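You operate a simulated robot arm through the tools that you are given. There is no shell and no other tool.

The job below is to be done with a simulated robot arm. You get a single attempt, and the scene is never put back.

Task
Switch press and heat off at the breaker box, then try UP.
Fine: both breakers off, door shut, then one press of the console up button. The wind breaker stays.

Only the result counts: the job must be done as asked and must still hold three seconds after the hand-in. Knocking over, shifting, dropping, spilling or breaking anything else fails it.

Robot
A 6-joint arm with a two-finger parallel gripper, fixed in place. Base frame: the origin is on the floor under the middle of its stand, x ahead of it, y to its left, z up. Readings come in m, degrees, newtons and seconds.
With the tool pointing down near the work surface it reaches from about 0.56 to 0.92 m from the base axis. Its first joint turns from -149.0 to 149.0 degrees. Payload 3.43 kg.
The tool frame sits at the grasp point between the pads (the TCP): z along the fingers, y along the line on which they close. The tips reach 0.034 m beyond it. Largest opening 0.128 m; finger width 0.024, thickness 0.012; the body of the gripper, 0.048 by 0.13 m, starts 0.096 m behind the TCP.
Orientation is that of the tool frame in the base frame, as a unit quaternion [x, y, z, w]. With the fingers straight down and closing along the base's y, the tool's x points along the base's -x, its y along +y and its z along -z.

Tools
- The arm moves only by the tool move_arm. Its argument "commands" is text: rows parted by semicolons, each of 7 numbers parted by spaces: the opening, from 0 (shut) to 1 (fully open), then the shift along the tool's x, y, z in mm, then the turn, a rotation vector about the tool's x, y, z in degrees. In form: hand dx dy dz rx ry rz; .... A call has 1 to 20 rows; each row shifts and turns the commanded pose from where the row before left it, along the tool's axes as they then stand. Rows are played at 5 a second. More than 0.05 m and 8.6 degrees between two rows, or a gripper value outside its range, and nothing of the call is played. Where a pose cannot be reached the arm comes as near as it can. A force on the tool above 90 N (or 10 N above the force at the start of the call, whichever is more), or a blocked arm, ends the call early, and 0.2 s more pass. The fingers move at their own pace (about 0.108 m/s each) and stop on an object; they squeeze with about 28 N. The grip force told is the motor's: it shows also when the fingers shut on nothing. Time passes only in rows, and 0.2 s behind the last, so rows that do not move let the fingers close. It gives the time, the measured TCP pose, the force on the tool (base axes), the opening and the grip force at its end, in the units of the frame above (readings bear some noise), with the torque about the TCP (base axes, N m) and any sound that the robot's microphone picked up.
- Cameras (640 x 400 px; columns grow to the right, rows downward): "scene" is fixed at [0.0559, 0.6505, 1.0566]; the picture's right is [-0.97, -0.22, 0.00], its down [0.00, -0.00, -1.00] and it looks along [0.22, -0.97, 0.00] (base axes); focal length 334 px, centre (320, 200). "wrist" rides on the gripper at [0.076, -0.011, -0.16] in the tool frame; the picture's right is [0.15, 0.99, 0.00], its down [-0.88, 0.13, -0.46] and it looks along [-0.45, 0.07, 0.89] (tool axes); focal length 234 px, centre (320, 200). There is no depth. A picture from a camera that has moved, and an enlarged one, comes with that camera's place and axes in the base frame and with its lens. The place of the scene camera against the robot may be out by one fixed shift of up to 0.012 m in any direction.
- camera(camera): a new picture of that camera. No time passes.
- move_column(by): slides the trunk up (or, below 0, down) by that many m; the arm rides with it, the base frame stays. It gives what a move gives, with no picture.
- close_up(camera, box): a new picture of the part [left, top, right, bottom] of that camera's present view, enlarged. No time passes.
- job_done(): hands the job in; it is judged then, once.

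Nothing tells you positions but the pictures and the camera data. Unless the task says otherwise, let go and move clear before handing in.

The tools are called by a JSON object that holds its "api" and its "payload". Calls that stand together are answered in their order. move_arm: Moves the arm, as the interface text tells. Its arguments: {"type":"object","properties":{"commands":{"type":"string"}},"required":["commands"]} The other tools are called the same way: move_column (by) moves the trunk up or down; camera (camera) takes a picture; close_up (camera, box) takes an enlarged picture of a part of a camera's view; job_done () hands the job in.

At the start:

```text
time_s: 0.0
eef_pos: [0.4078, -0.5071, 1.2318]
ee_rot: [0.001, 1.0, -0.001, 0.0]
force: [-0.1, -0.1, -0.5]
moment: [0.0, -0.02, 0.04]
gripper_width: 0.1282
grasp_force: 0.0
trunk travel left (down, up): [-0.665, 0.045]
```

scene: 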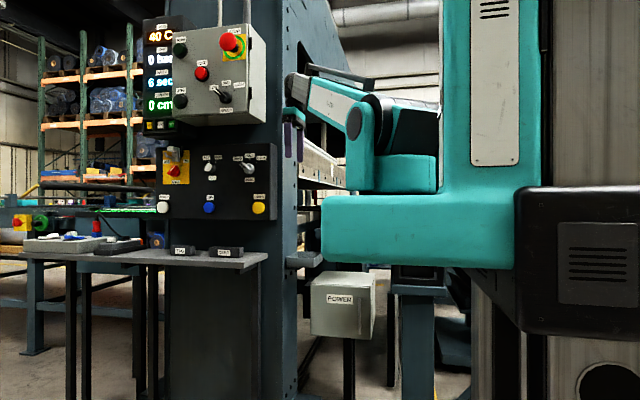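
wrist: 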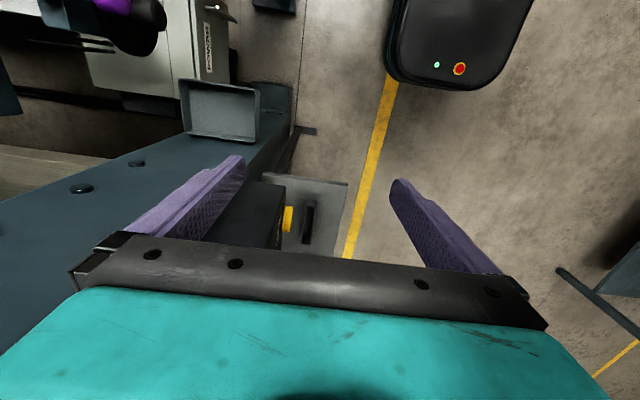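

I see a press with console panels on a column, and a grey "POWER" box lower right, which is probably the breaker box. I'll enlarge parts of the scene view to read labels before moving.

{"api": "close_up", "payload": {"camera": "scene", "box": [130, 10, 290, 110]}}

{"api": "close_up", "payload": {"camera": "scene", "box": [140, 130, 300, 230]}}

{"api": "close_up", "payload": {"camera": "scene", "box": [280, 250, 440, 350]}}

{"api": "close_up", "payload": {"camera": "scene", "box": [130, 200, 290, 300]}}

{"api": "close_up", "payload": {"camera": "scene", "box": [0, 180, 160, 280]}}

{"api": "close_up", "payload": {"camera": "wrist", "box": [0, 0, 320, 200]}}

```text
4.00 times, centred on (210, 60) of scene
camera zoom: at [0.0559, 0.6505, 1.0566], right [-0.97, -0.22, 0.0], down [0.0, 0.0, -1.0], along [0.22, -0.97, 0.0], focal length 1338 px, centre (760, 760)
```

zoom: 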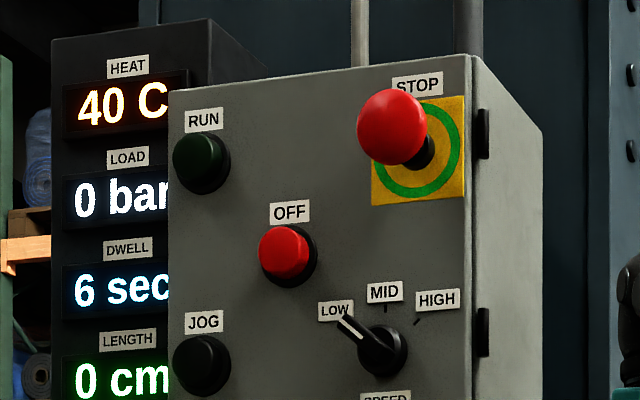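

```text
4.00 times, centred on (220, 180) of scene
camera zoom: at [0.0559, 0.6505, 1.0566], right [-0.97, -0.22, 0.0], down [0.0, 0.0, -1.0], along [0.22, -0.97, 0.0], focal length 1338 px, centre (720, 280)
```

zoom: 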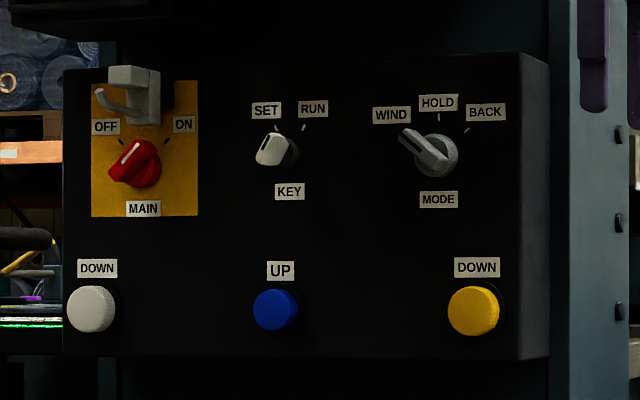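

```text
4.00 times, centred on (360, 300) of scene
camera zoom: at [0.0559, 0.6505, 1.0566], right [-0.97, -0.22, 0.0], down [0.0, 0.0, -1.0], along [0.22, -0.97, 0.0], focal length 1338 px, centre (160, -200)
```

zoom: 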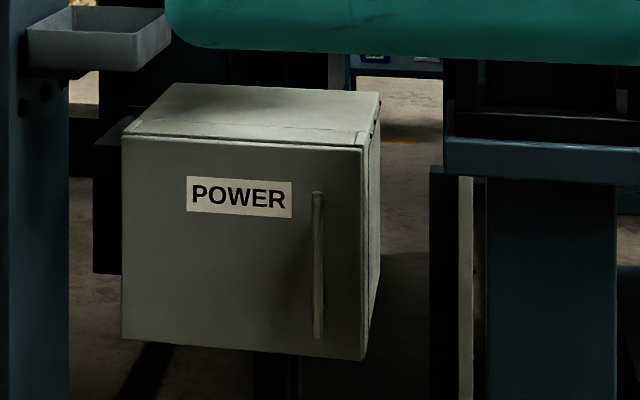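

```text
4.00 times, centred on (210, 250) of scene
camera zoom: at [0.0559, 0.6505, 1.0566], right [-0.97, -0.22, 0.0], down [0.0, 0.0, -1.0], along [0.22, -0.97, 0.0], focal length 1338 px, centre (760, 0)
```

zoom: 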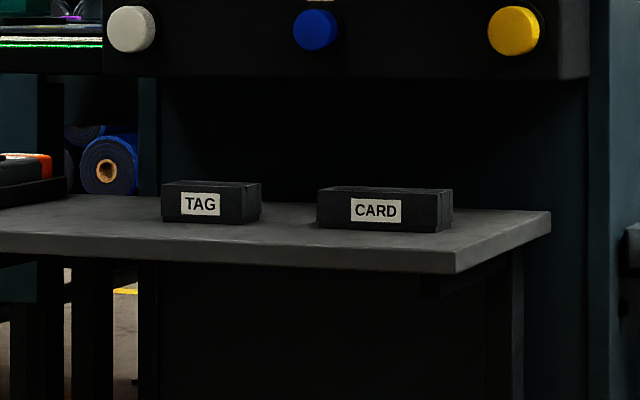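

```text
4.00 times, centred on (80, 230) of scene
camera zoom: at [0.0559, 0.6505, 1.0566], right [-0.97, -0.22, 0.0], down [0.0, 0.0, -1.0], along [0.22, -0.97, 0.0], focal length 1338 px, centre (1280, 80)
```

zoom: 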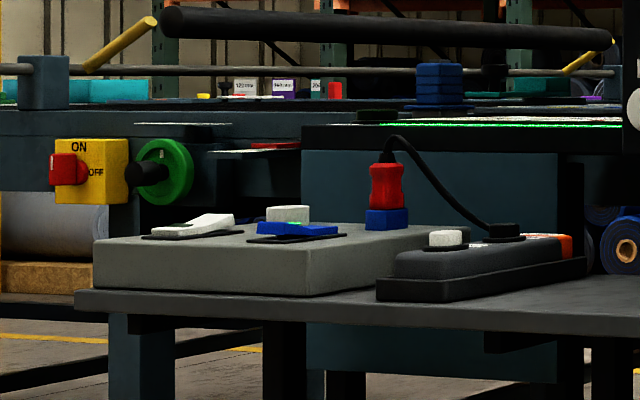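

```text
2.00 times, centred on (160, 100) of wrist
camera zoom: at [0.3321, -0.5172, 1.3902], right [-0.15, 0.99, 0.0], down [0.88, 0.13, 0.46], along [0.45, 0.07, -0.89], focal length 468 px, centre (640, 400)
```

zoom: 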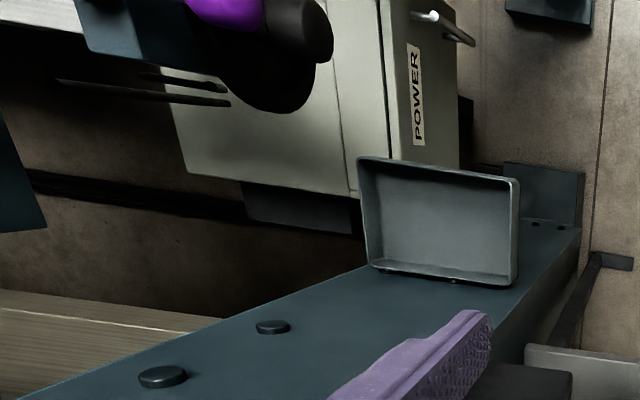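

The POWER box sits at about (0.17..0.43, -0.80, 0.45..0.68), with its handle bar near x=0.21. The UP button is on the black console at about (0.775, -0.54, 1.025). I'll look closer at the handle before moving.

{"api": "close_up", "payload": {"camera": "wrist", "box": [160, 0, 260, 62]}}

{"api": "close_up", "payload": {"camera": "scene", "box": [300, 260, 390, 350]}}

{"api": "close_up", "payload": {"camera": "scene", "box": [270, 50, 530, 290]}}

{"api": "camera", "payload": {"camera": "wrist"}}

```text
6.40 times, centred on (210, 31) of wrist
camera zoom: at [0.3321, -0.5172, 1.3902], right [-0.15, 0.99, 0.0], down [0.88, 0.13, 0.46], along [0.45, 0.07, -0.89], focal length 1499 px, centre (1024, 1282)
```

zoom: 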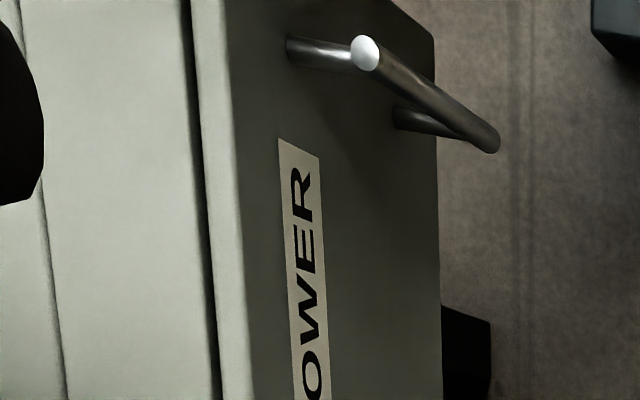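

```text
4.44 times, centred on (345, 305) of scene
camera zoom: at [0.0559, 0.6505, 1.0566], right [-0.97, -0.22, 0.0], down [0.0, 0.0, -1.0], along [0.22, -0.97, 0.0], focal length 1486 px, centre (209, -267)
```

zoom: 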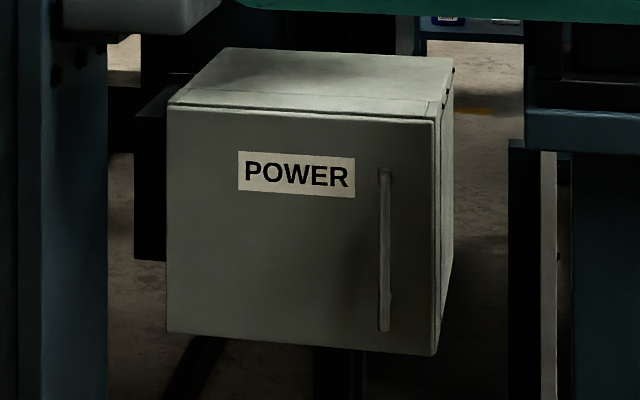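

```text
1.67 times, centred on (400, 170) of scene
camera zoom: at [0.0559, 0.6505, 1.0566], right [-0.97, -0.22, 0.0], down [0.0, 0.0, -1.0], along [0.22, -0.97, 0.0], focal length 557 px, centre (187, 250)
```

zoom: 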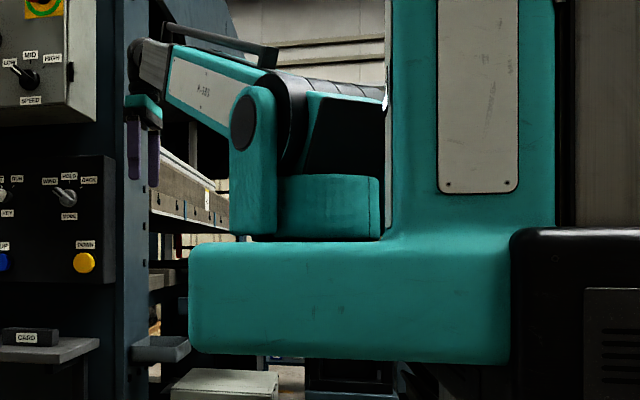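

```text
taken
camera wrist: at [0.3321, -0.5172, 1.3902], right [-0.15, 0.99, 0.0], down [0.88, 0.13, 0.46], along [0.45, 0.07, -0.89], focal length 234 px, centre (320, 200)
```

wrist: 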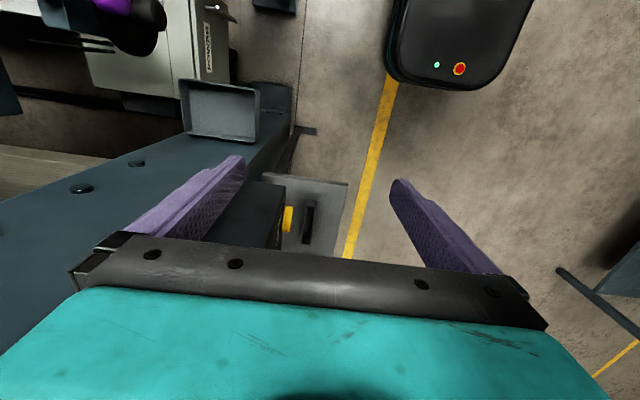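

The handle is a vertical bar about 15 mm thick that stands about 35–40 mm off the door. I want to know what the purple and dark object above the box is before swinging the tool round.

{"api": "close_up", "payload": {"camera": "wrist", "box": [0, 0, 180, 112]}}

{"api": "close_up", "payload": {"camera": "scene", "box": [280, 120, 480, 320]}}

```text
3.56 times, centred on (90, 56) of wrist
camera zoom: at [0.3321, -0.5172, 1.3902], right [-0.15, 0.99, 0.0], down [0.88, 0.13, 0.46], along [0.45, 0.07, -0.89], focal length 833 px, centre (1138, 712)
```

zoom: 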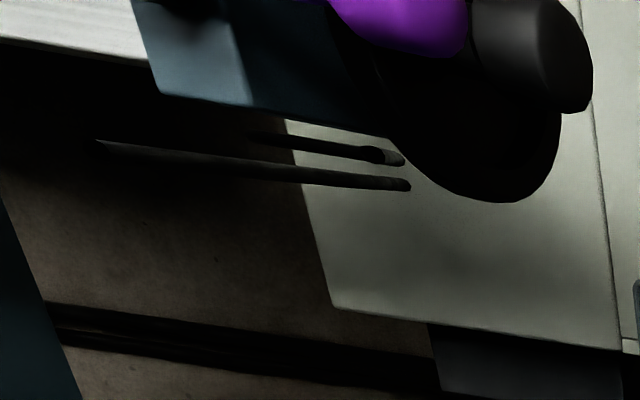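

```text
2.00 times, centred on (380, 220) of scene
camera zoom: at [0.0559, 0.6505, 1.0566], right [-0.97, -0.22, 0.0], down [0.0, 0.0, -1.0], along [0.22, -0.97, 0.0], focal length 669 px, centre (200, 160)
```

zoom: 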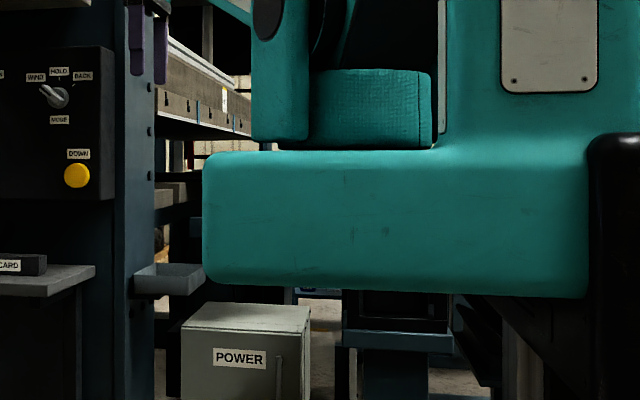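

A dark roller end with a purple roll sits somewhere behind and above the box. I'll shift the hand away from the press column along -x and look again.

{"api": "move_arm", "payload": {"commands": "1 40 -10 0 0 0 0;1 40 -10 0 0 0 0;1 40 -10 0 0 0 0;1 40 -10 0 0 0 0"}}

{"api": "camera", "payload": {"camera": "wrist"}}

{"api": "camera", "payload": {"camera": "scene"}}

```text
time_s: 1.0
eef_pos: [0.2482, -0.5504, 1.2246]
ee_rot: [0.0, 1.0, -0.005, 0.001]
force: [-0.2, 0.1, -0.9]
moment: [0.01, 0.01, -0.02]
gripper_width: 0.1278
grasp_force: 0.1
out of reach, approached as far as the arm can: row 3, 4
trunk travel left (down, up): [-0.665, 0.045]
```

```text
taken
camera wrist: at [0.1722, -0.5599, 1.3835], right [-0.15, 0.99, -0.01], down [0.88, 0.13, 0.46], along [0.45, 0.06, -0.89], focal length 234 px, centre (320, 200)
```

wrist: 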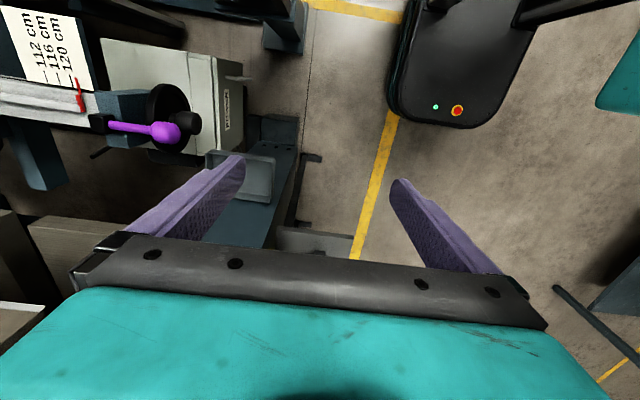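

```text
taken
```

scene: 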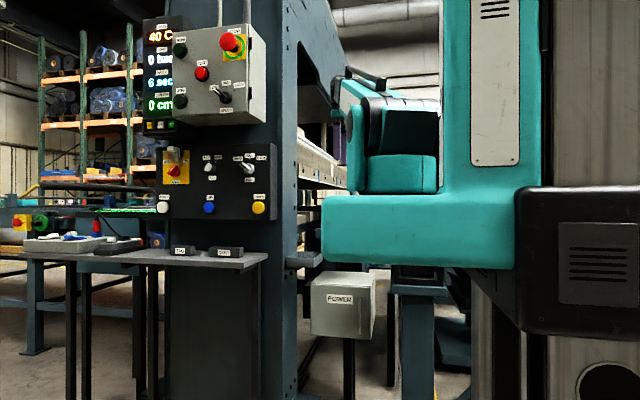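

A hand crank with a purple knob is at about (0.28, -0.80, 0.99), above the box, so I'll keep the hand short of y=-0.7 at that height. I'm lowering the trunk in steps while the tool points down in free space.

{"api": "move_column", "payload": {"by": -0.3}}

{"api": "camera", "payload": {"camera": "scene"}}

{"api": "camera", "payload": {"camera": "wrist"}}

```text
time_s: 4.0
eef_pos: [0.2489, -0.5502, 0.9255]
ee_rot: [0.0, 1.0, -0.006, 0.001]
force: [-0.4, -0.1, 0.3]
moment: [-0.01, 0.03, 0.01]
gripper_width: 0.1282
grasp_force: 0.2
trunk travel left (down, up): [-0.365, 0.345]
```

```text
taken
```

scene: 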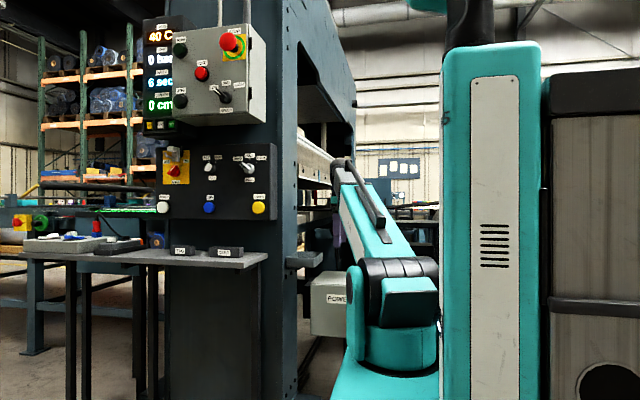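

```text
taken
camera wrist: at [0.1732, -0.5596, 1.0836], right [-0.15, 0.99, -0.01], down [0.88, 0.13, 0.46], along [0.45, 0.06, -0.89], focal length 234 px, centre (320, 200)
```

wrist: 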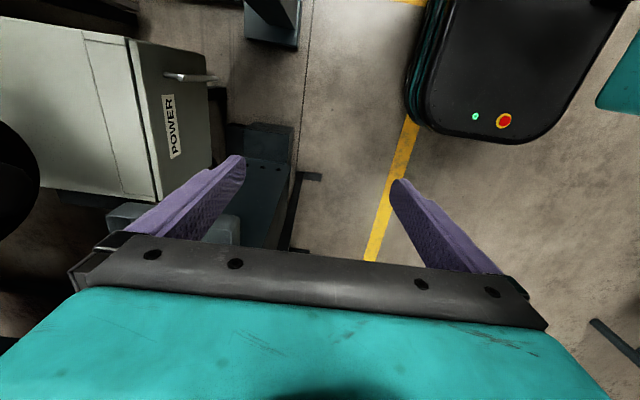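

The arm's shoulder is now at about z=0.93. I'm lowering the trunk another 0.25 m so the hand can work level with the breaker box.

{"api": "move_column", "payload": {"by": -0.25}}

{"api": "camera", "payload": {"camera": "scene"}}

{"api": "camera", "payload": {"camera": "wrist"}}

```text
time_s: 6.6
eef_pos: [0.2485, -0.5499, 0.6756]
ee_rot: [-0.001, 1.0, -0.006, 0.002]
force: [-0.3, 0.9, 0.6]
moment: [-0.01, -0.04, -0.01]
gripper_width: 0.1281
grasp_force: 0.1
trunk travel left (down, up): [-0.115, 0.595]
```

```text
taken
```

scene: 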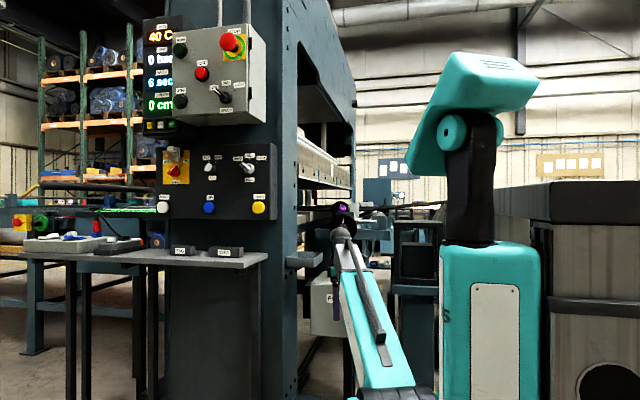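

```text
taken
camera wrist: at [0.1732, -0.5596, 0.8336], right [-0.15, 0.99, -0.01], down [0.88, 0.13, 0.46], along [0.45, 0.06, -0.89], focal length 234 px, centre (320, 200)
```

wrist: 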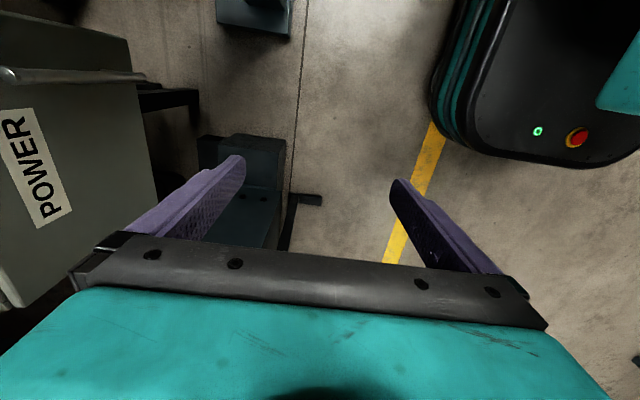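

The hand is at (0.249, -0.550, 0.676), in front of the box and clear of everything. Next I turn it 90° about the vertical so the fingers close along x.

{"api": "move_arm", "payload": {"commands": "1 0 0 0 0 0 -8.2;1 0 0 0 0 0 -8.2;1 0 0 0 0 0 -8.2;1 0 0 0 0 0 -8.2;1 0 0 0 0 0 -8.2;1 0 0 0 0 0 -8.2;1 0 0 0 0 0 -8.2;1 0 0 0 0 0 -8.2;1 0 0 0 0 0 -8.2;1 0 0 0 0 0 -8.2;1 0 0 0 0 0 -8"}}

{"api": "camera", "payload": {"camera": "scene"}}

{"api": "camera", "payload": {"camera": "wrist"}}

```text
time_s: 9.0
eef_pos: [0.2484, -0.551, 0.676]
ee_rot: [0.708, -0.706, 0.005, 0.002]
force: [0.8, 0.2, 0.6]
moment: [0.02, -0.01, 0.0]
gripper_width: 0.128
grasp_force: 0.0
trunk travel left (down, up): [-0.115, 0.595]
```

```text
taken
```

scene: 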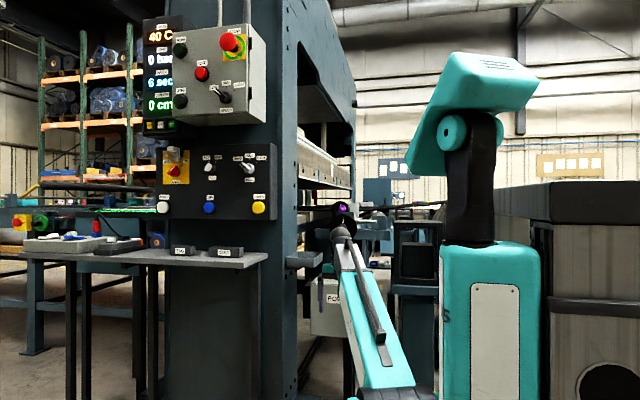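

```text
taken
camera wrist: at [0.2601, -0.6243, 0.835], right [-0.99, -0.15, 0.0], down [-0.13, 0.88, 0.45], along [-0.07, 0.44, -0.9], focal length 234 px, centre (320, 200)
```

wrist: 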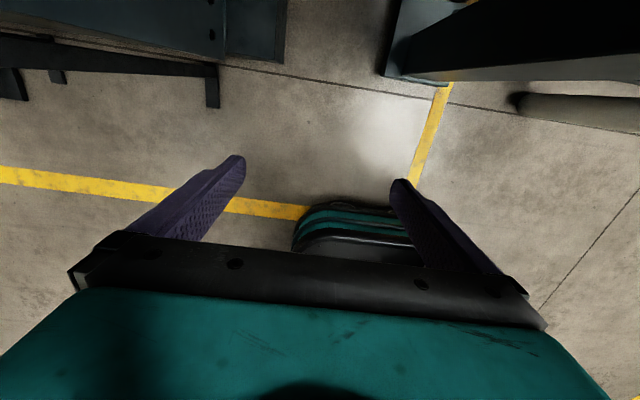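

The turn worked. Now I pitch the hand forward so the fingers point at the box (-y), easing it out and down as it turns.

{"api": "move_arm", "payload": {"commands": "1 11.8 0 7 0 8.2 0;1 10.7 0 8.6 0 8.2 0;1 9.3 0 10 0 8.2 0;1 7.8 0 11.3 0 8.2 0;1 6.1 0 12.3 0 8.2 0;1 4.3 0 13 0 8.2 0"}}

{"api": "camera", "payload": {"camera": "scene"}}

{"api": "camera", "payload": {"camera": "wrist"}}

```text
time_s: 10.4
eef_pos: [0.2591, -0.6407, 0.6404]
ee_rot: [0.641, -0.641, 0.299, 0.297]
force: [-0.1, 0.2, 0.2]
moment: [0.02, -0.03, -0.01]
gripper_width: 0.128
grasp_force: 0.1
out of reach, approached as far as the arm can: row 6
trunk travel left (down, up): [-0.115, 0.595]
```

```text
taken
```

scene: 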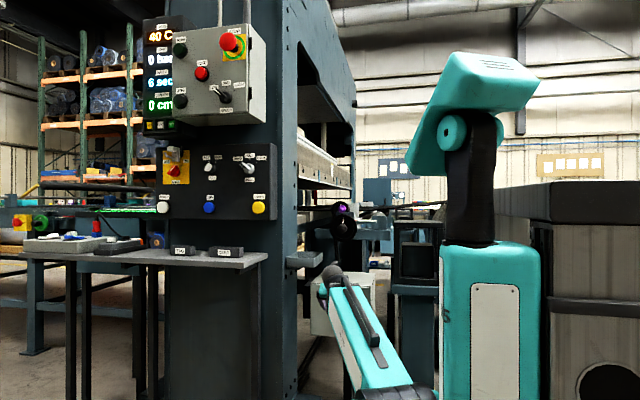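

```text
taken
camera wrist: at [0.2696, -0.5677, 0.8011], right [-0.99, -0.09, 0.11], down [-0.13, 0.92, -0.38], along [-0.06, -0.39, -0.92], focal length 234 px, centre (320, 200)
```

wrist: 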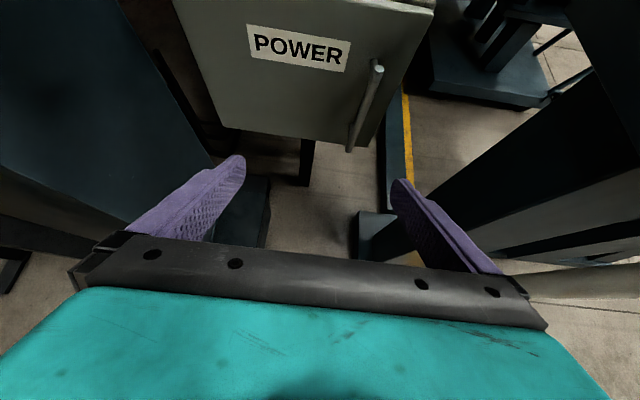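

The wrist is too close to the arm base at this height, so the pitch stalled at about 50°. Raising the trunk 0.25 m lets the forearm slope down and leaves the wrist room. I'll do that and continue the pitch while coming down.

{"api": "move_column", "payload": {"by": 0.25}}

{"api": "camera", "payload": {"camera": "wrist"}}

{"api": "camera", "payload": {"camera": "scene"}}

```text
time_s: 13.0
eef_pos: [0.2581, -0.6412, 0.8915]
ee_rot: [-0.641, 0.642, -0.298, -0.296]
force: [-0.3, 0.4, -0.6]
moment: [0.02, 0.02, 0.03]
gripper_width: 0.128
grasp_force: 0.0
trunk travel left (down, up): [-0.365, 0.345]
```

```text
taken
camera wrist: at [0.2696, -0.5678, 1.0508], right [-0.99, -0.09, 0.11], down [-0.13, 0.92, -0.38], along [-0.07, -0.39, -0.92], focal length 234 px, centre (320, 200)
```

wrist: 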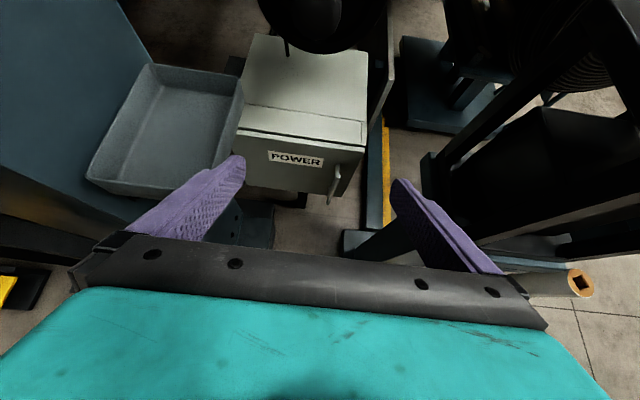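

```text
taken
```

scene: 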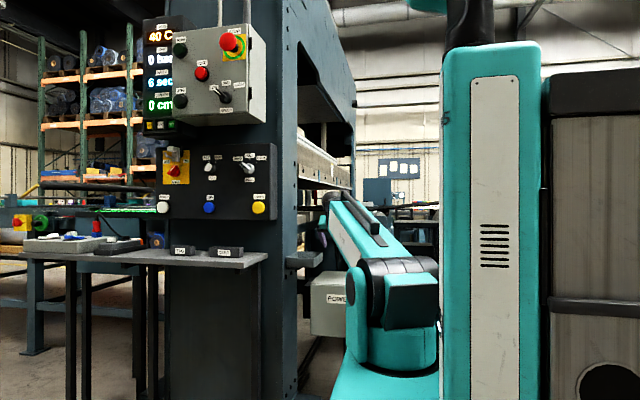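

I've refined the handle to about (0.21, -0.80…-0.82, 0.48–0.63). One zoomed look from here will fix it better.

{"api": "close_up", "payload": {"camera": "wrist", "box": [220, 110, 380, 210]}}

```text
4.00 times, centred on (300, 160) of wrist
camera zoom: at [0.2696, -0.5678, 1.0508], right [-0.99, -0.09, 0.11], down [-0.13, 0.92, -0.38], along [-0.07, -0.39, -0.92], focal length 937 px, centre (400, 360)
```

zoom: 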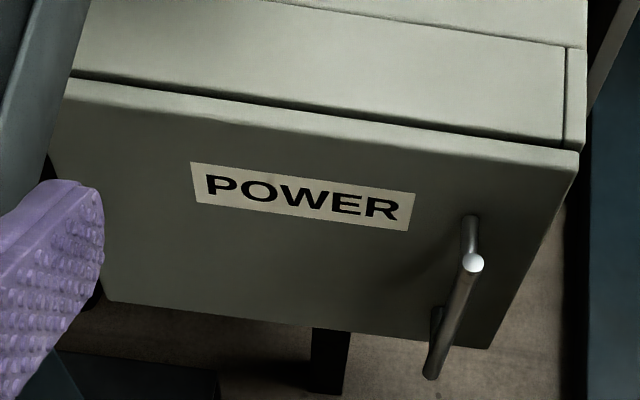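

The bar is at about (0.206, -0.802, z 0.478–0.633), with the door face at y≈-0.843. Next the hand comes down and finishes pitching to horizontal, ending at about (0.206, -0.70, 0.555).

{"api": "move_arm", "payload": {"commands": "1 -27.4 6.5 32.7 0 5 0;1 -30.1 6.5 30.2 0 5 0;1 -32.6 6.5 27.5 0 5 0;1 -34.9 6.5 24.5 0 5 0"}}

{"api": "camera", "payload": {"camera": "scene"}}

{"api": "camera", "payload": {"camera": "wrist"}}

```text
time_s: 14.0
eef_pos: [0.2497, -0.7099, 0.7248]
ee_rot: [0.58, -0.58, 0.405, 0.403]
force: [0.2, -0.8, 0.9]
moment: [0.01, 0.01, 0.0]
gripper_width: 0.1278
grasp_force: 0.1
out of reach, approached as far as the arm can: row 1, 2, 3
trunk travel left (down, up): [-0.365, 0.345]
```

```text
taken
```

scene: 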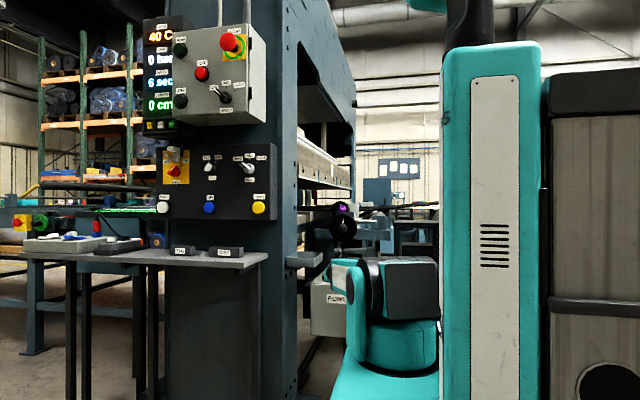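

```text
taken
camera wrist: at [0.261, -0.5857, 0.8507], right [-0.99, -0.05, 0.13], down [-0.13, 0.73, -0.67], along [-0.06, -0.68, -0.73], focal length 234 px, centre (320, 200)
```

wrist: 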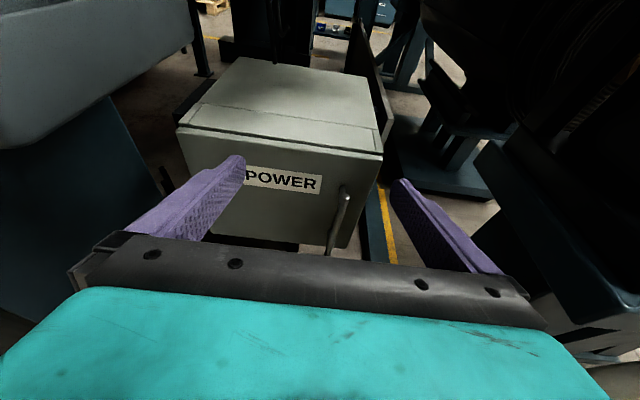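

The hand is now at (0.250, -0.710, 0.725), pitched about 70°. I'm finishing the last 20° while coming down in front of the handle.

{"api": "move_arm", "payload": {"commands": "1 -39 11 17 0 5.05 0;1 -40.4 11 13.5 0 5.05 0;1 -41.4 11 9.9 0 5.05 0;1 -42.1 11 6.2 0 5.05 0"}}

{"api": "camera", "payload": {"camera": "scene"}}

{"api": "camera", "payload": {"camera": "wrist"}}

```text
time_s: 15.0
eef_pos: [0.2088, -0.7203, 0.5567]
ee_rot: [-0.499, 0.502, -0.501, -0.498]
force: [-0.7, 0.1, 0.5]
moment: [0.04, 0.0, -0.01]
gripper_width: 0.1279
grasp_force: 0.1
trunk travel left (down, up): [-0.365, 0.345]
```

```text
taken
```

scene: 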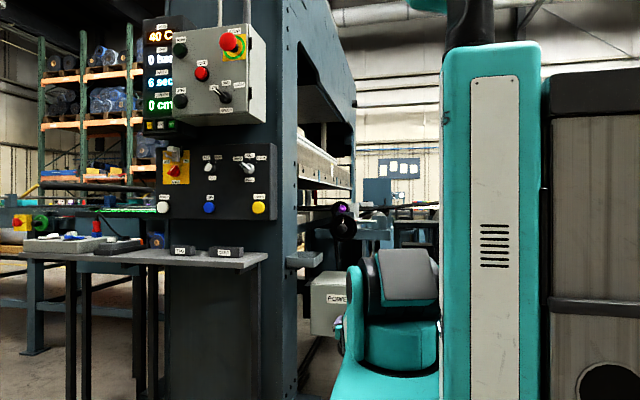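

```text
taken
camera wrist: at [0.2194, -0.5597, 0.6322], right [-0.99, 0.0, 0.14], down [-0.13, 0.46, -0.88], along [-0.07, -0.89, -0.45], focal length 234 px, centre (320, 200)
```

wrist: 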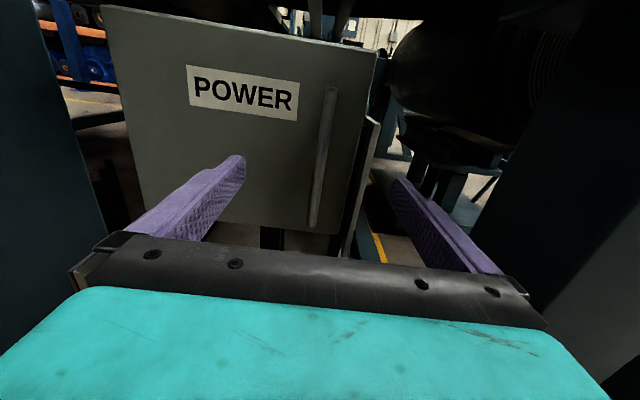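

The hand is level at (0.209, -0.720, 0.557) with the bar between the fingers. I'm moving forward to y≈-0.794 and closing on it.

{"api": "move_arm", "payload": {"commands": "0.6 0 2 25 0 0 0;0.6 0 0 25 0 0 0;0.6 0 0 24 0 0 0;0.6 0 0 0 0 0 0"}}

{"api": "camera", "payload": {"camera": "wrist"}}

```text
time_s: 16.0
eef_pos: [0.2046, -0.7945, 0.5577]
ee_rot: [-0.5, 0.501, -0.5, -0.498]
force: [-0.1, 0.4, -0.6]
moment: [-0.03, -0.01, 0.03]
gripper_width: 0.0768
grasp_force: 0.0
trunk travel left (down, up): [-0.365, 0.345]
```

```text
taken
camera wrist: at [0.2164, -0.6343, 0.6331], right [-0.99, 0.0, 0.14], down [-0.13, 0.46, -0.88], along [-0.07, -0.89, -0.45], focal length 234 px, centre (320, 200)
```

wrist: 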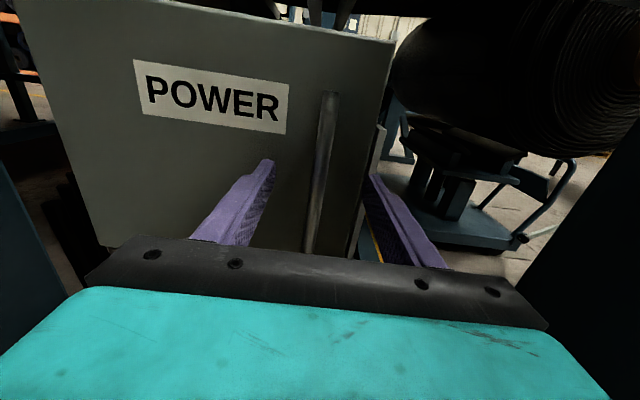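

The bar is between the fingers. Closing on it now.

{"api": "move_arm", "payload": {"commands": "0 0 0 0 0 0 0;0 0 0 0 0 0 0;0 0 0 0 0 0 0"}}

{"api": "camera", "payload": {"camera": "wrist"}}

```text
time_s: 16.8
eef_pos: [0.2067, -0.7948, 0.5582]
ee_rot: [0.5, -0.5, 0.5, 0.5]
force: [15.2, -2.6, 1.6]
moment: [-0.63, -0.85, 0.25]
gripper_width: 0.011
grasp_force: 44.8
trunk travel left (down, up): [-0.365, 0.345]
```

```text
taken
camera wrist: at [0.218, -0.6341, 0.6332], right [-0.99, 0.0, 0.15], down [-0.13, 0.46, -0.88], along [-0.07, -0.89, -0.45], focal length 234 px, centre (320, 200)
```

wrist: 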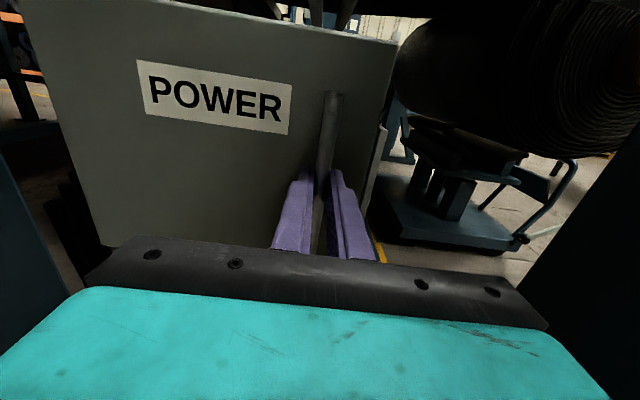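

The bar is gripped (11 mm, firm). The door hinges on the +x side, so I pull gently along that arc and start with small steps to feel for resistance.

{"api": "move_arm", "payload": {"commands": "0 0 -2.5 -10.5 0 0 0;0 0 -4 -11 0 0 0;0 0 -4 -10.5 0 0 0;0 0 -4.6 -10 0 0 0"}}

{"api": "camera", "payload": {"camera": "wrist"}}

{"api": "camera", "payload": {"camera": "scene"}}

```text
time_s: 17.8
eef_pos: [0.2194, -0.7515, 0.558]
ee_rot: [-0.498, 0.503, -0.499, -0.5]
force: [-15.7, 6.2, -0.5]
moment: [-0.29, 0.66, -0.18]
gripper_width: 0.0117
grasp_force: 45.1
trunk travel left (down, up): [-0.365, 0.345]
```

```text
taken
camera wrist: at [0.2302, -0.5911, 0.6329], right [-0.99, 0.01, 0.14], down [-0.12, 0.46, -0.88], along [-0.07, -0.89, -0.45], focal length 234 px, centre (320, 200)
```

wrist: 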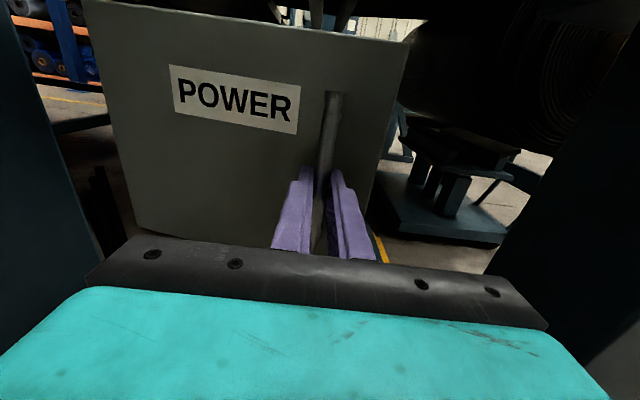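

```text
taken
```

scene: 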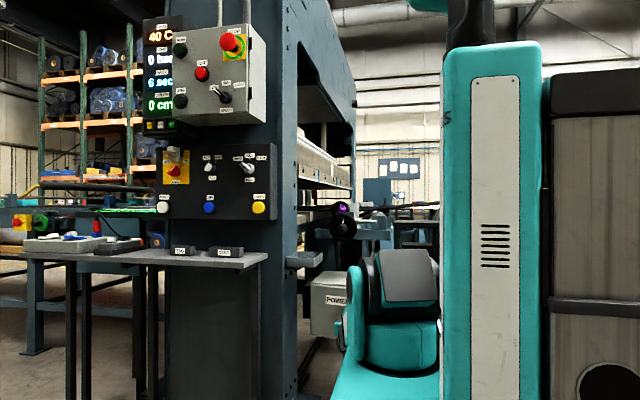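

The door is swinging open with light side force. I'm continuing along the arc with slightly less +x.

{"api": "move_arm", "payload": {"commands": "0 0 -3 -10 0 0 0;0 0 -4.5 -10 0 0 0;0 0 -5.5 -9.5 0 0 0;0 0 -6 -9 0 0 0;0 0 -6.6 -8.7 0 0 0;0 0 -7 -8.5 0 0 0"}}

{"api": "camera", "payload": {"camera": "wrist"}}

```text
time_s: 19.2
eef_pos: [0.2501, -0.6954, 0.5583]
ee_rot: [-0.498, 0.503, -0.499, -0.5]
force: [-41.7, 31.4, -7.5]
moment: [0.26, 1.04, -0.48]
gripper_width: 0.0119
grasp_force: 45.1
trunk travel left (down, up): [-0.365, 0.345]
```

```text
taken
camera wrist: at [0.262, -0.5356, 0.6342], right [-0.99, 0.01, 0.14], down [-0.12, 0.46, -0.88], along [-0.07, -0.89, -0.45], focal length 234 px, centre (320, 200)
```

wrist: 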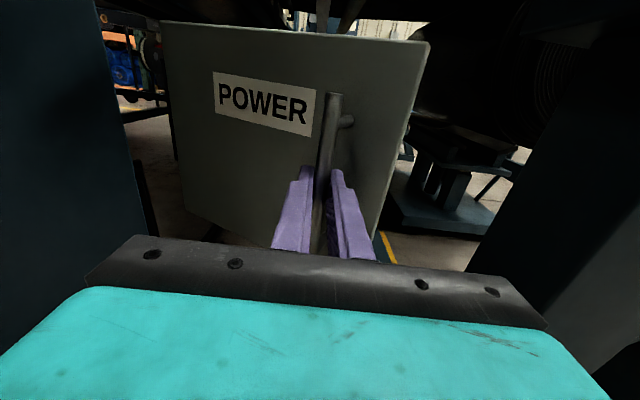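

The door pushes the hand outward along its radius, so the hinge is farther out than I assumed. A fit gives about (0.455, -0.844), radius 0.254. I'm correcting the path and continuing on that arc.

{"api": "move_arm", "payload": {"commands": "0 0 -4 -12 0 0 0;0 0 -8.4 -10.3 0 0 0;0 0 -9.1 -9.6 0 0 0;0 0 -9.6 -9.1 0 0 0"}}

{"api": "camera", "payload": {"camera": "wrist"}}

{"api": "camera", "payload": {"camera": "scene"}}

```text
time_s: 20.2
eef_pos: [0.2872, -0.6551, 0.5585]
ee_rot: [0.501, -0.499, 0.501, 0.499]
force: [7.3, -8.9, 5.7]
moment: [0.41, 0.9, 0.09]
gripper_width: 0.0113
grasp_force: 44.5
trunk travel left (down, up): [-0.365, 0.345]
```

```text
taken
camera wrist: at [0.2982, -0.4962, 0.6336], right [-0.99, 0.0, 0.15], down [-0.13, 0.46, -0.88], along [-0.06, -0.89, -0.45], focal length 234 px, centre (320, 200)
```

wrist: 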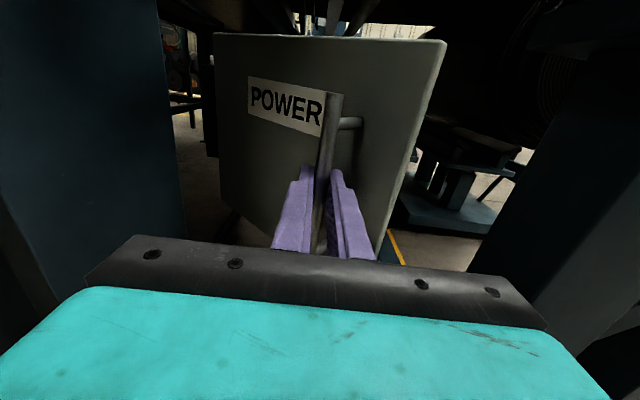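

```text
taken
```

scene: 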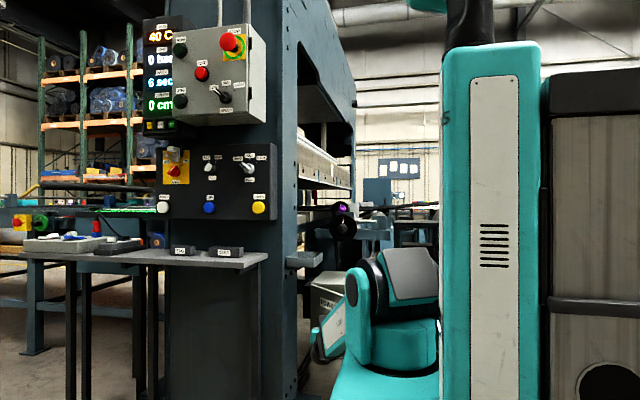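

The forces are now small, so the arc is right. I'm continuing to about 55° of opening.

{"api": "move_arm", "payload": {"commands": "0 0 -11 -7.8 0 0 0;0 0 -10.8 -7.8 0 0 0;0 0 -11.2 -7.1 0 0 0;0 0 -11.5 -6.6 0 0 0;0 0 -11.8 -5.9 0 0 0"}}

{"api": "camera", "payload": {"camera": "wrist"}}

{"api": "close_up", "payload": {"camera": "scene", "box": [270, 220, 430, 380]}}

```text
time_s: 21.4
eef_pos: [0.3435, -0.621, 0.5586]
ee_rot: [-0.5, 0.501, -0.5, -0.499]
force: [3.9, -9.4, 2.1]
moment: [-0.58, 0.4, -0.02]
gripper_width: 0.0115
grasp_force: 44.6
trunk travel left (down, up): [-0.365, 0.345]
```

```text
taken
camera wrist: at [0.3539, -0.4603, 0.6339], right [-0.99, 0.0, 0.14], down [-0.13, 0.46, -0.88], along [-0.07, -0.89, -0.45], focal length 234 px, centre (320, 200)
```

wrist: 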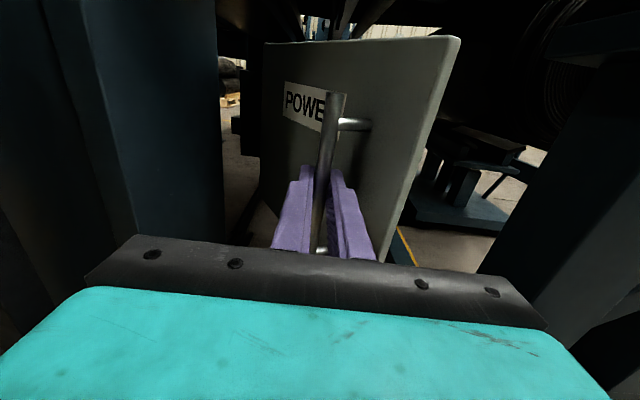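

```text
2.50 times, centred on (350, 300) of scene
camera zoom: at [0.0559, 0.6505, 1.0566], right [-0.97, -0.22, 0.0], down [0.0, 0.0, -1.0], along [0.22, -0.97, 0.0], focal length 836 px, centre (245, -50)
```

zoom: 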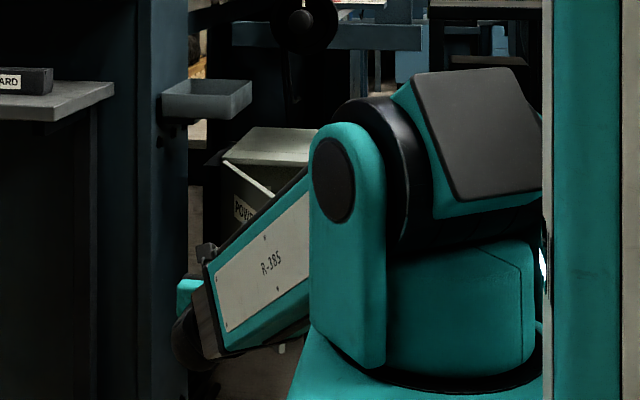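

The door is about 52° open and the hand still clears the press column. I'm easing the grip just enough and backing off the bar.

{"api": "move_arm", "payload": {"commands": "0.22 0 0 0 0 0 0;0.22 0 0 0 0 0 0;0.22 0 0 -12 0 0 0;0.22 0 0 -12 0 0 0;0.22 0 0 -12 0 0 0;0.22 0 0 -12 0 0 0"}}

{"api": "camera", "payload": {"camera": "wrist"}}

{"api": "close_up", "payload": {"camera": "scene", "box": [270, 220, 430, 380]}}

```text
time_s: 22.8
eef_pos: [0.3431, -0.5723, 0.5607]
ee_rot: [-0.5, 0.501, -0.5, -0.499]
force: [-0.2, -0.6, -0.2]
moment: [-0.01, -0.01, -0.02]
gripper_width: 0.0282
grasp_force: 0.1
trunk travel left (down, up): [-0.365, 0.345]
```

```text
taken
camera wrist: at [0.3533, -0.413, 0.6347], right [-0.99, 0.0, 0.14], down [-0.13, 0.46, -0.88], along [-0.07, -0.89, -0.45], focal length 234 px, centre (320, 200)
```

wrist: 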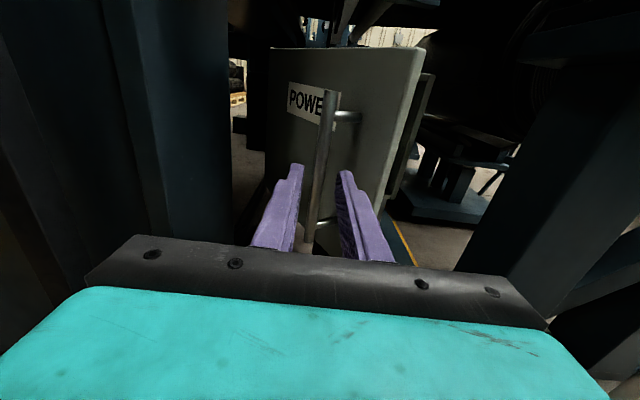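

```text
2.50 times, centred on (350, 300) of scene
camera zoom: at [0.0559, 0.6505, 1.0566], right [-0.97, -0.22, 0.0], down [0.0, 0.0, -1.0], along [0.22, -0.97, 0.0], focal length 836 px, centre (245, -50)
```

zoom: 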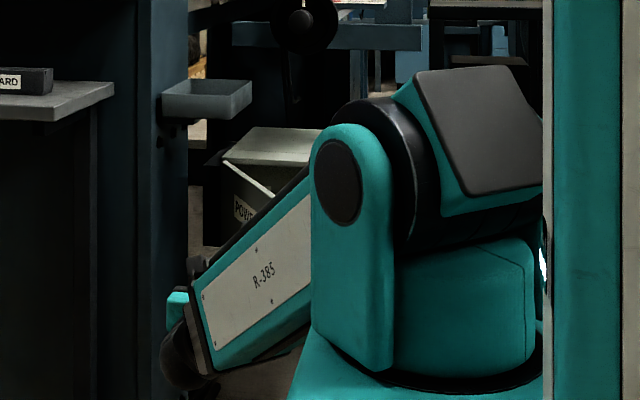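

The door stayed where I left it and the bar is free. To reach its inner side I'll raise the trunk 0.17 m, which also gives the wrist more room, pass over the door top, and come down inside.

{"api": "move_column", "payload": {"by": 0.17}}

{"api": "camera", "payload": {"camera": "wrist"}}

{"api": "camera", "payload": {"camera": "scene"}}

```text
time_s: 24.7
eef_pos: [0.3423, -0.5732, 0.7299]
ee_rot: [-0.5, 0.502, -0.5, -0.499]
force: [0.1, -0.2, 0.2]
moment: [-0.01, 0.0, 0.01]
gripper_width: 0.0284
grasp_force: 0.0
trunk travel left (down, up): [-0.535, 0.175]
```

```text
taken
camera wrist: at [0.3532, -0.4133, 0.8047], right [-0.99, 0.0, 0.14], down [-0.13, 0.46, -0.88], along [-0.07, -0.89, -0.45], focal length 234 px, centre (320, 200)
```

wrist: 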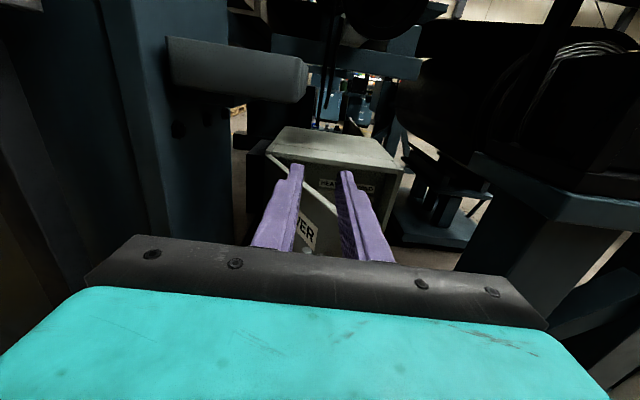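

```text
taken
```

scene: 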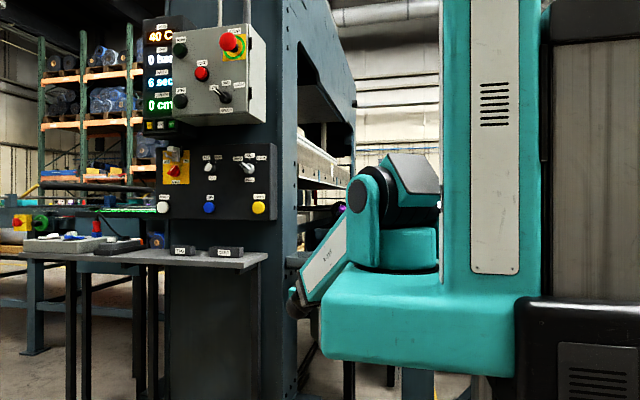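

I can see labels inside the box now. I'll zoom in there.

{"api": "close_up", "payload": {"camera": "wrist", "box": [250, 120, 420, 250]}}

```text
3.08 times, centred on (335, 185) of wrist
camera zoom: at [0.3532, -0.4133, 0.8047], right [-0.99, 0.0, 0.14], down [-0.13, 0.46, -0.88], along [-0.07, -0.89, -0.45], focal length 720 px, centre (274, 246)
```

zoom: 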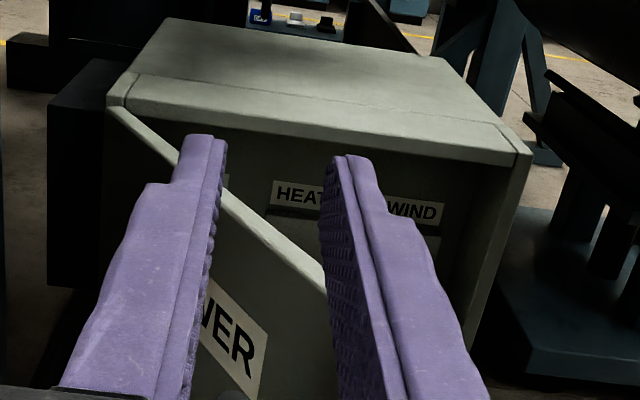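

Labels read HEAT and WIND, with a third to their left, presumably PRESS. I'm passing the closed fingers over the top of the door to its inner side.

{"api": "move_arm", "payload": {"commands": "0 0 38 10 0 0 0;0 0 38 20 0 0 0;0 0 38 25 0 0 0;0 0 38 25 0 0 0"}}

{"api": "camera", "payload": {"camera": "wrist"}}

{"api": "close_up", "payload": {"camera": "wrist", "box": [140, 100, 400, 260]}}

```text
time_s: 25.7
eef_pos: [0.1892, -0.6556, 0.7287]
ee_rot: [-0.5, 0.502, -0.5, -0.499]
force: [0.4, -0.5, -0.3]
moment: [0.01, -0.03, -0.03]
gripper_width: 0.0
grasp_force: 28.3
trunk travel left (down, up): [-0.535, 0.175]
```

```text
taken
camera wrist: at [0.2, -0.4944, 0.8033], right [-0.99, 0.0, 0.14], down [-0.13, 0.46, -0.88], along [-0.07, -0.89, -0.45], focal length 234 px, centre (320, 200)
```

wrist: 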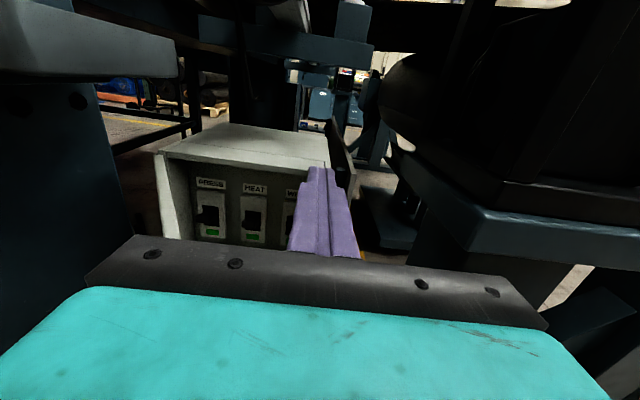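

```text
2.46 times, centred on (270, 180) of wrist
camera zoom: at [0.2, -0.4944, 0.8033], right [-0.99, 0.0, 0.14], down [-0.13, 0.46, -0.88], along [-0.07, -0.89, -0.45], focal length 576 px, centre (443, 249)
```

zoom: 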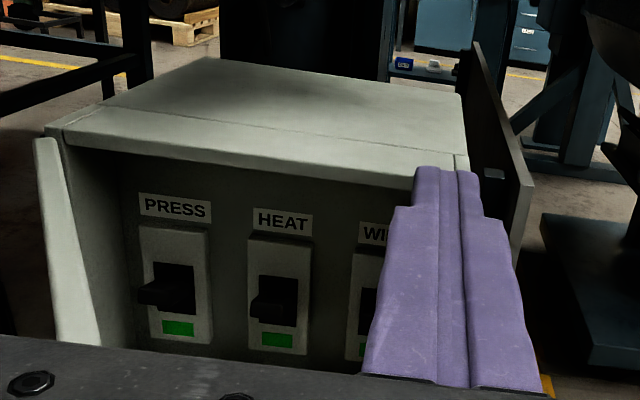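

The breakers read PRESS, HEAT, WIND from left to right, about 83 mm apart, with PRESS near x≈0.38. The door must open further, so I'm lowering the hand beside its inner face.

{"api": "move_arm", "payload": {"commands": "0 -40 6 0 0 0 0;0 -40 6 0 0 0 0;0 -40 6 0 0 0 0;0 -40 0 0 0 0 0"}}

{"api": "camera", "payload": {"camera": "wrist"}}

{"api": "close_up", "payload": {"camera": "wrist", "box": [120, 0, 360, 250]}}

{"api": "camera", "payload": {"camera": "scene"}}

```text
time_s: 26.7
eef_pos: [0.1721, -0.6529, 0.5663]
ee_rot: [-0.5, 0.501, -0.5, -0.498]
force: [-0.6, -0.5, 0.6]
moment: [-0.01, 0.0, 0.01]
gripper_width: 0.0
grasp_force: 27.9
trunk travel left (down, up): [-0.535, 0.175]
```

```text
taken
camera wrist: at [0.1842, -0.4925, 0.642], right [-0.99, 0.0, 0.14], down [-0.13, 0.46, -0.88], along [-0.07, -0.89, -0.45], focal length 234 px, centre (320, 200)
```

wrist: 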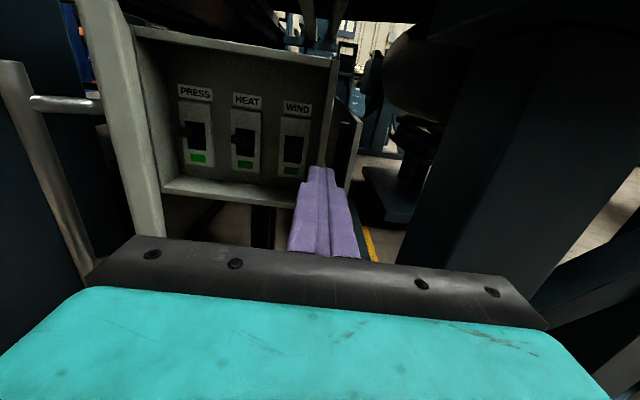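

```text
1.60 times, centred on (240, 125) of wrist
camera zoom: at [0.1842, -0.4925, 0.642], right [-0.99, 0.0, 0.14], down [-0.13, 0.46, -0.88], along [-0.07, -0.89, -0.45], focal length 375 px, centre (448, 320)
```

zoom: 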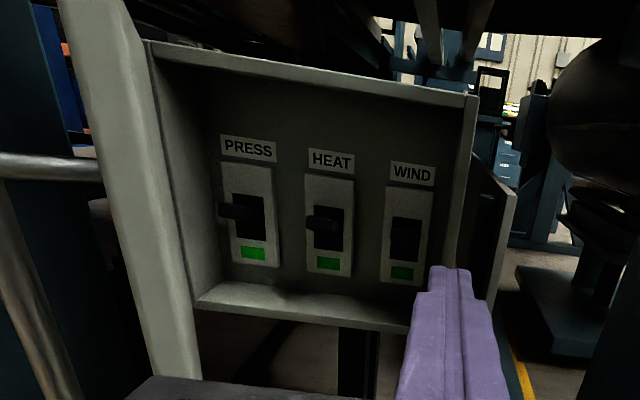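

```text
taken
```

scene: 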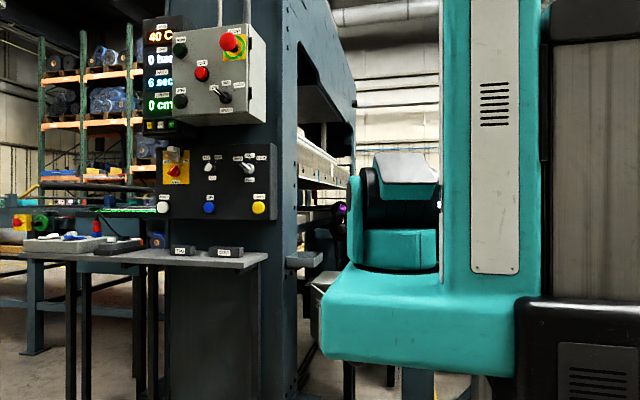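

A good view now. I'll zoom into the breaker levers to see which way they sit.

{"api": "close_up", "payload": {"camera": "wrist", "box": [165, 75, 325, 185]}}

```text
3.64 times, centred on (245, 130) of wrist
camera zoom: at [0.1842, -0.4925, 0.642], right [-0.99, 0.0, 0.14], down [-0.13, 0.46, -0.88], along [-0.07, -0.89, -0.45], focal length 852 px, centre (593, 454)
```

zoom: 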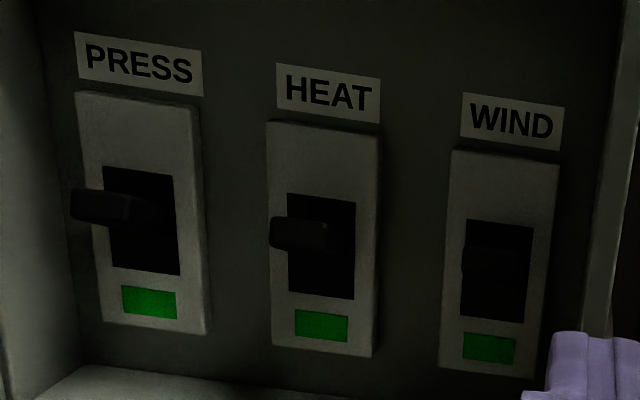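

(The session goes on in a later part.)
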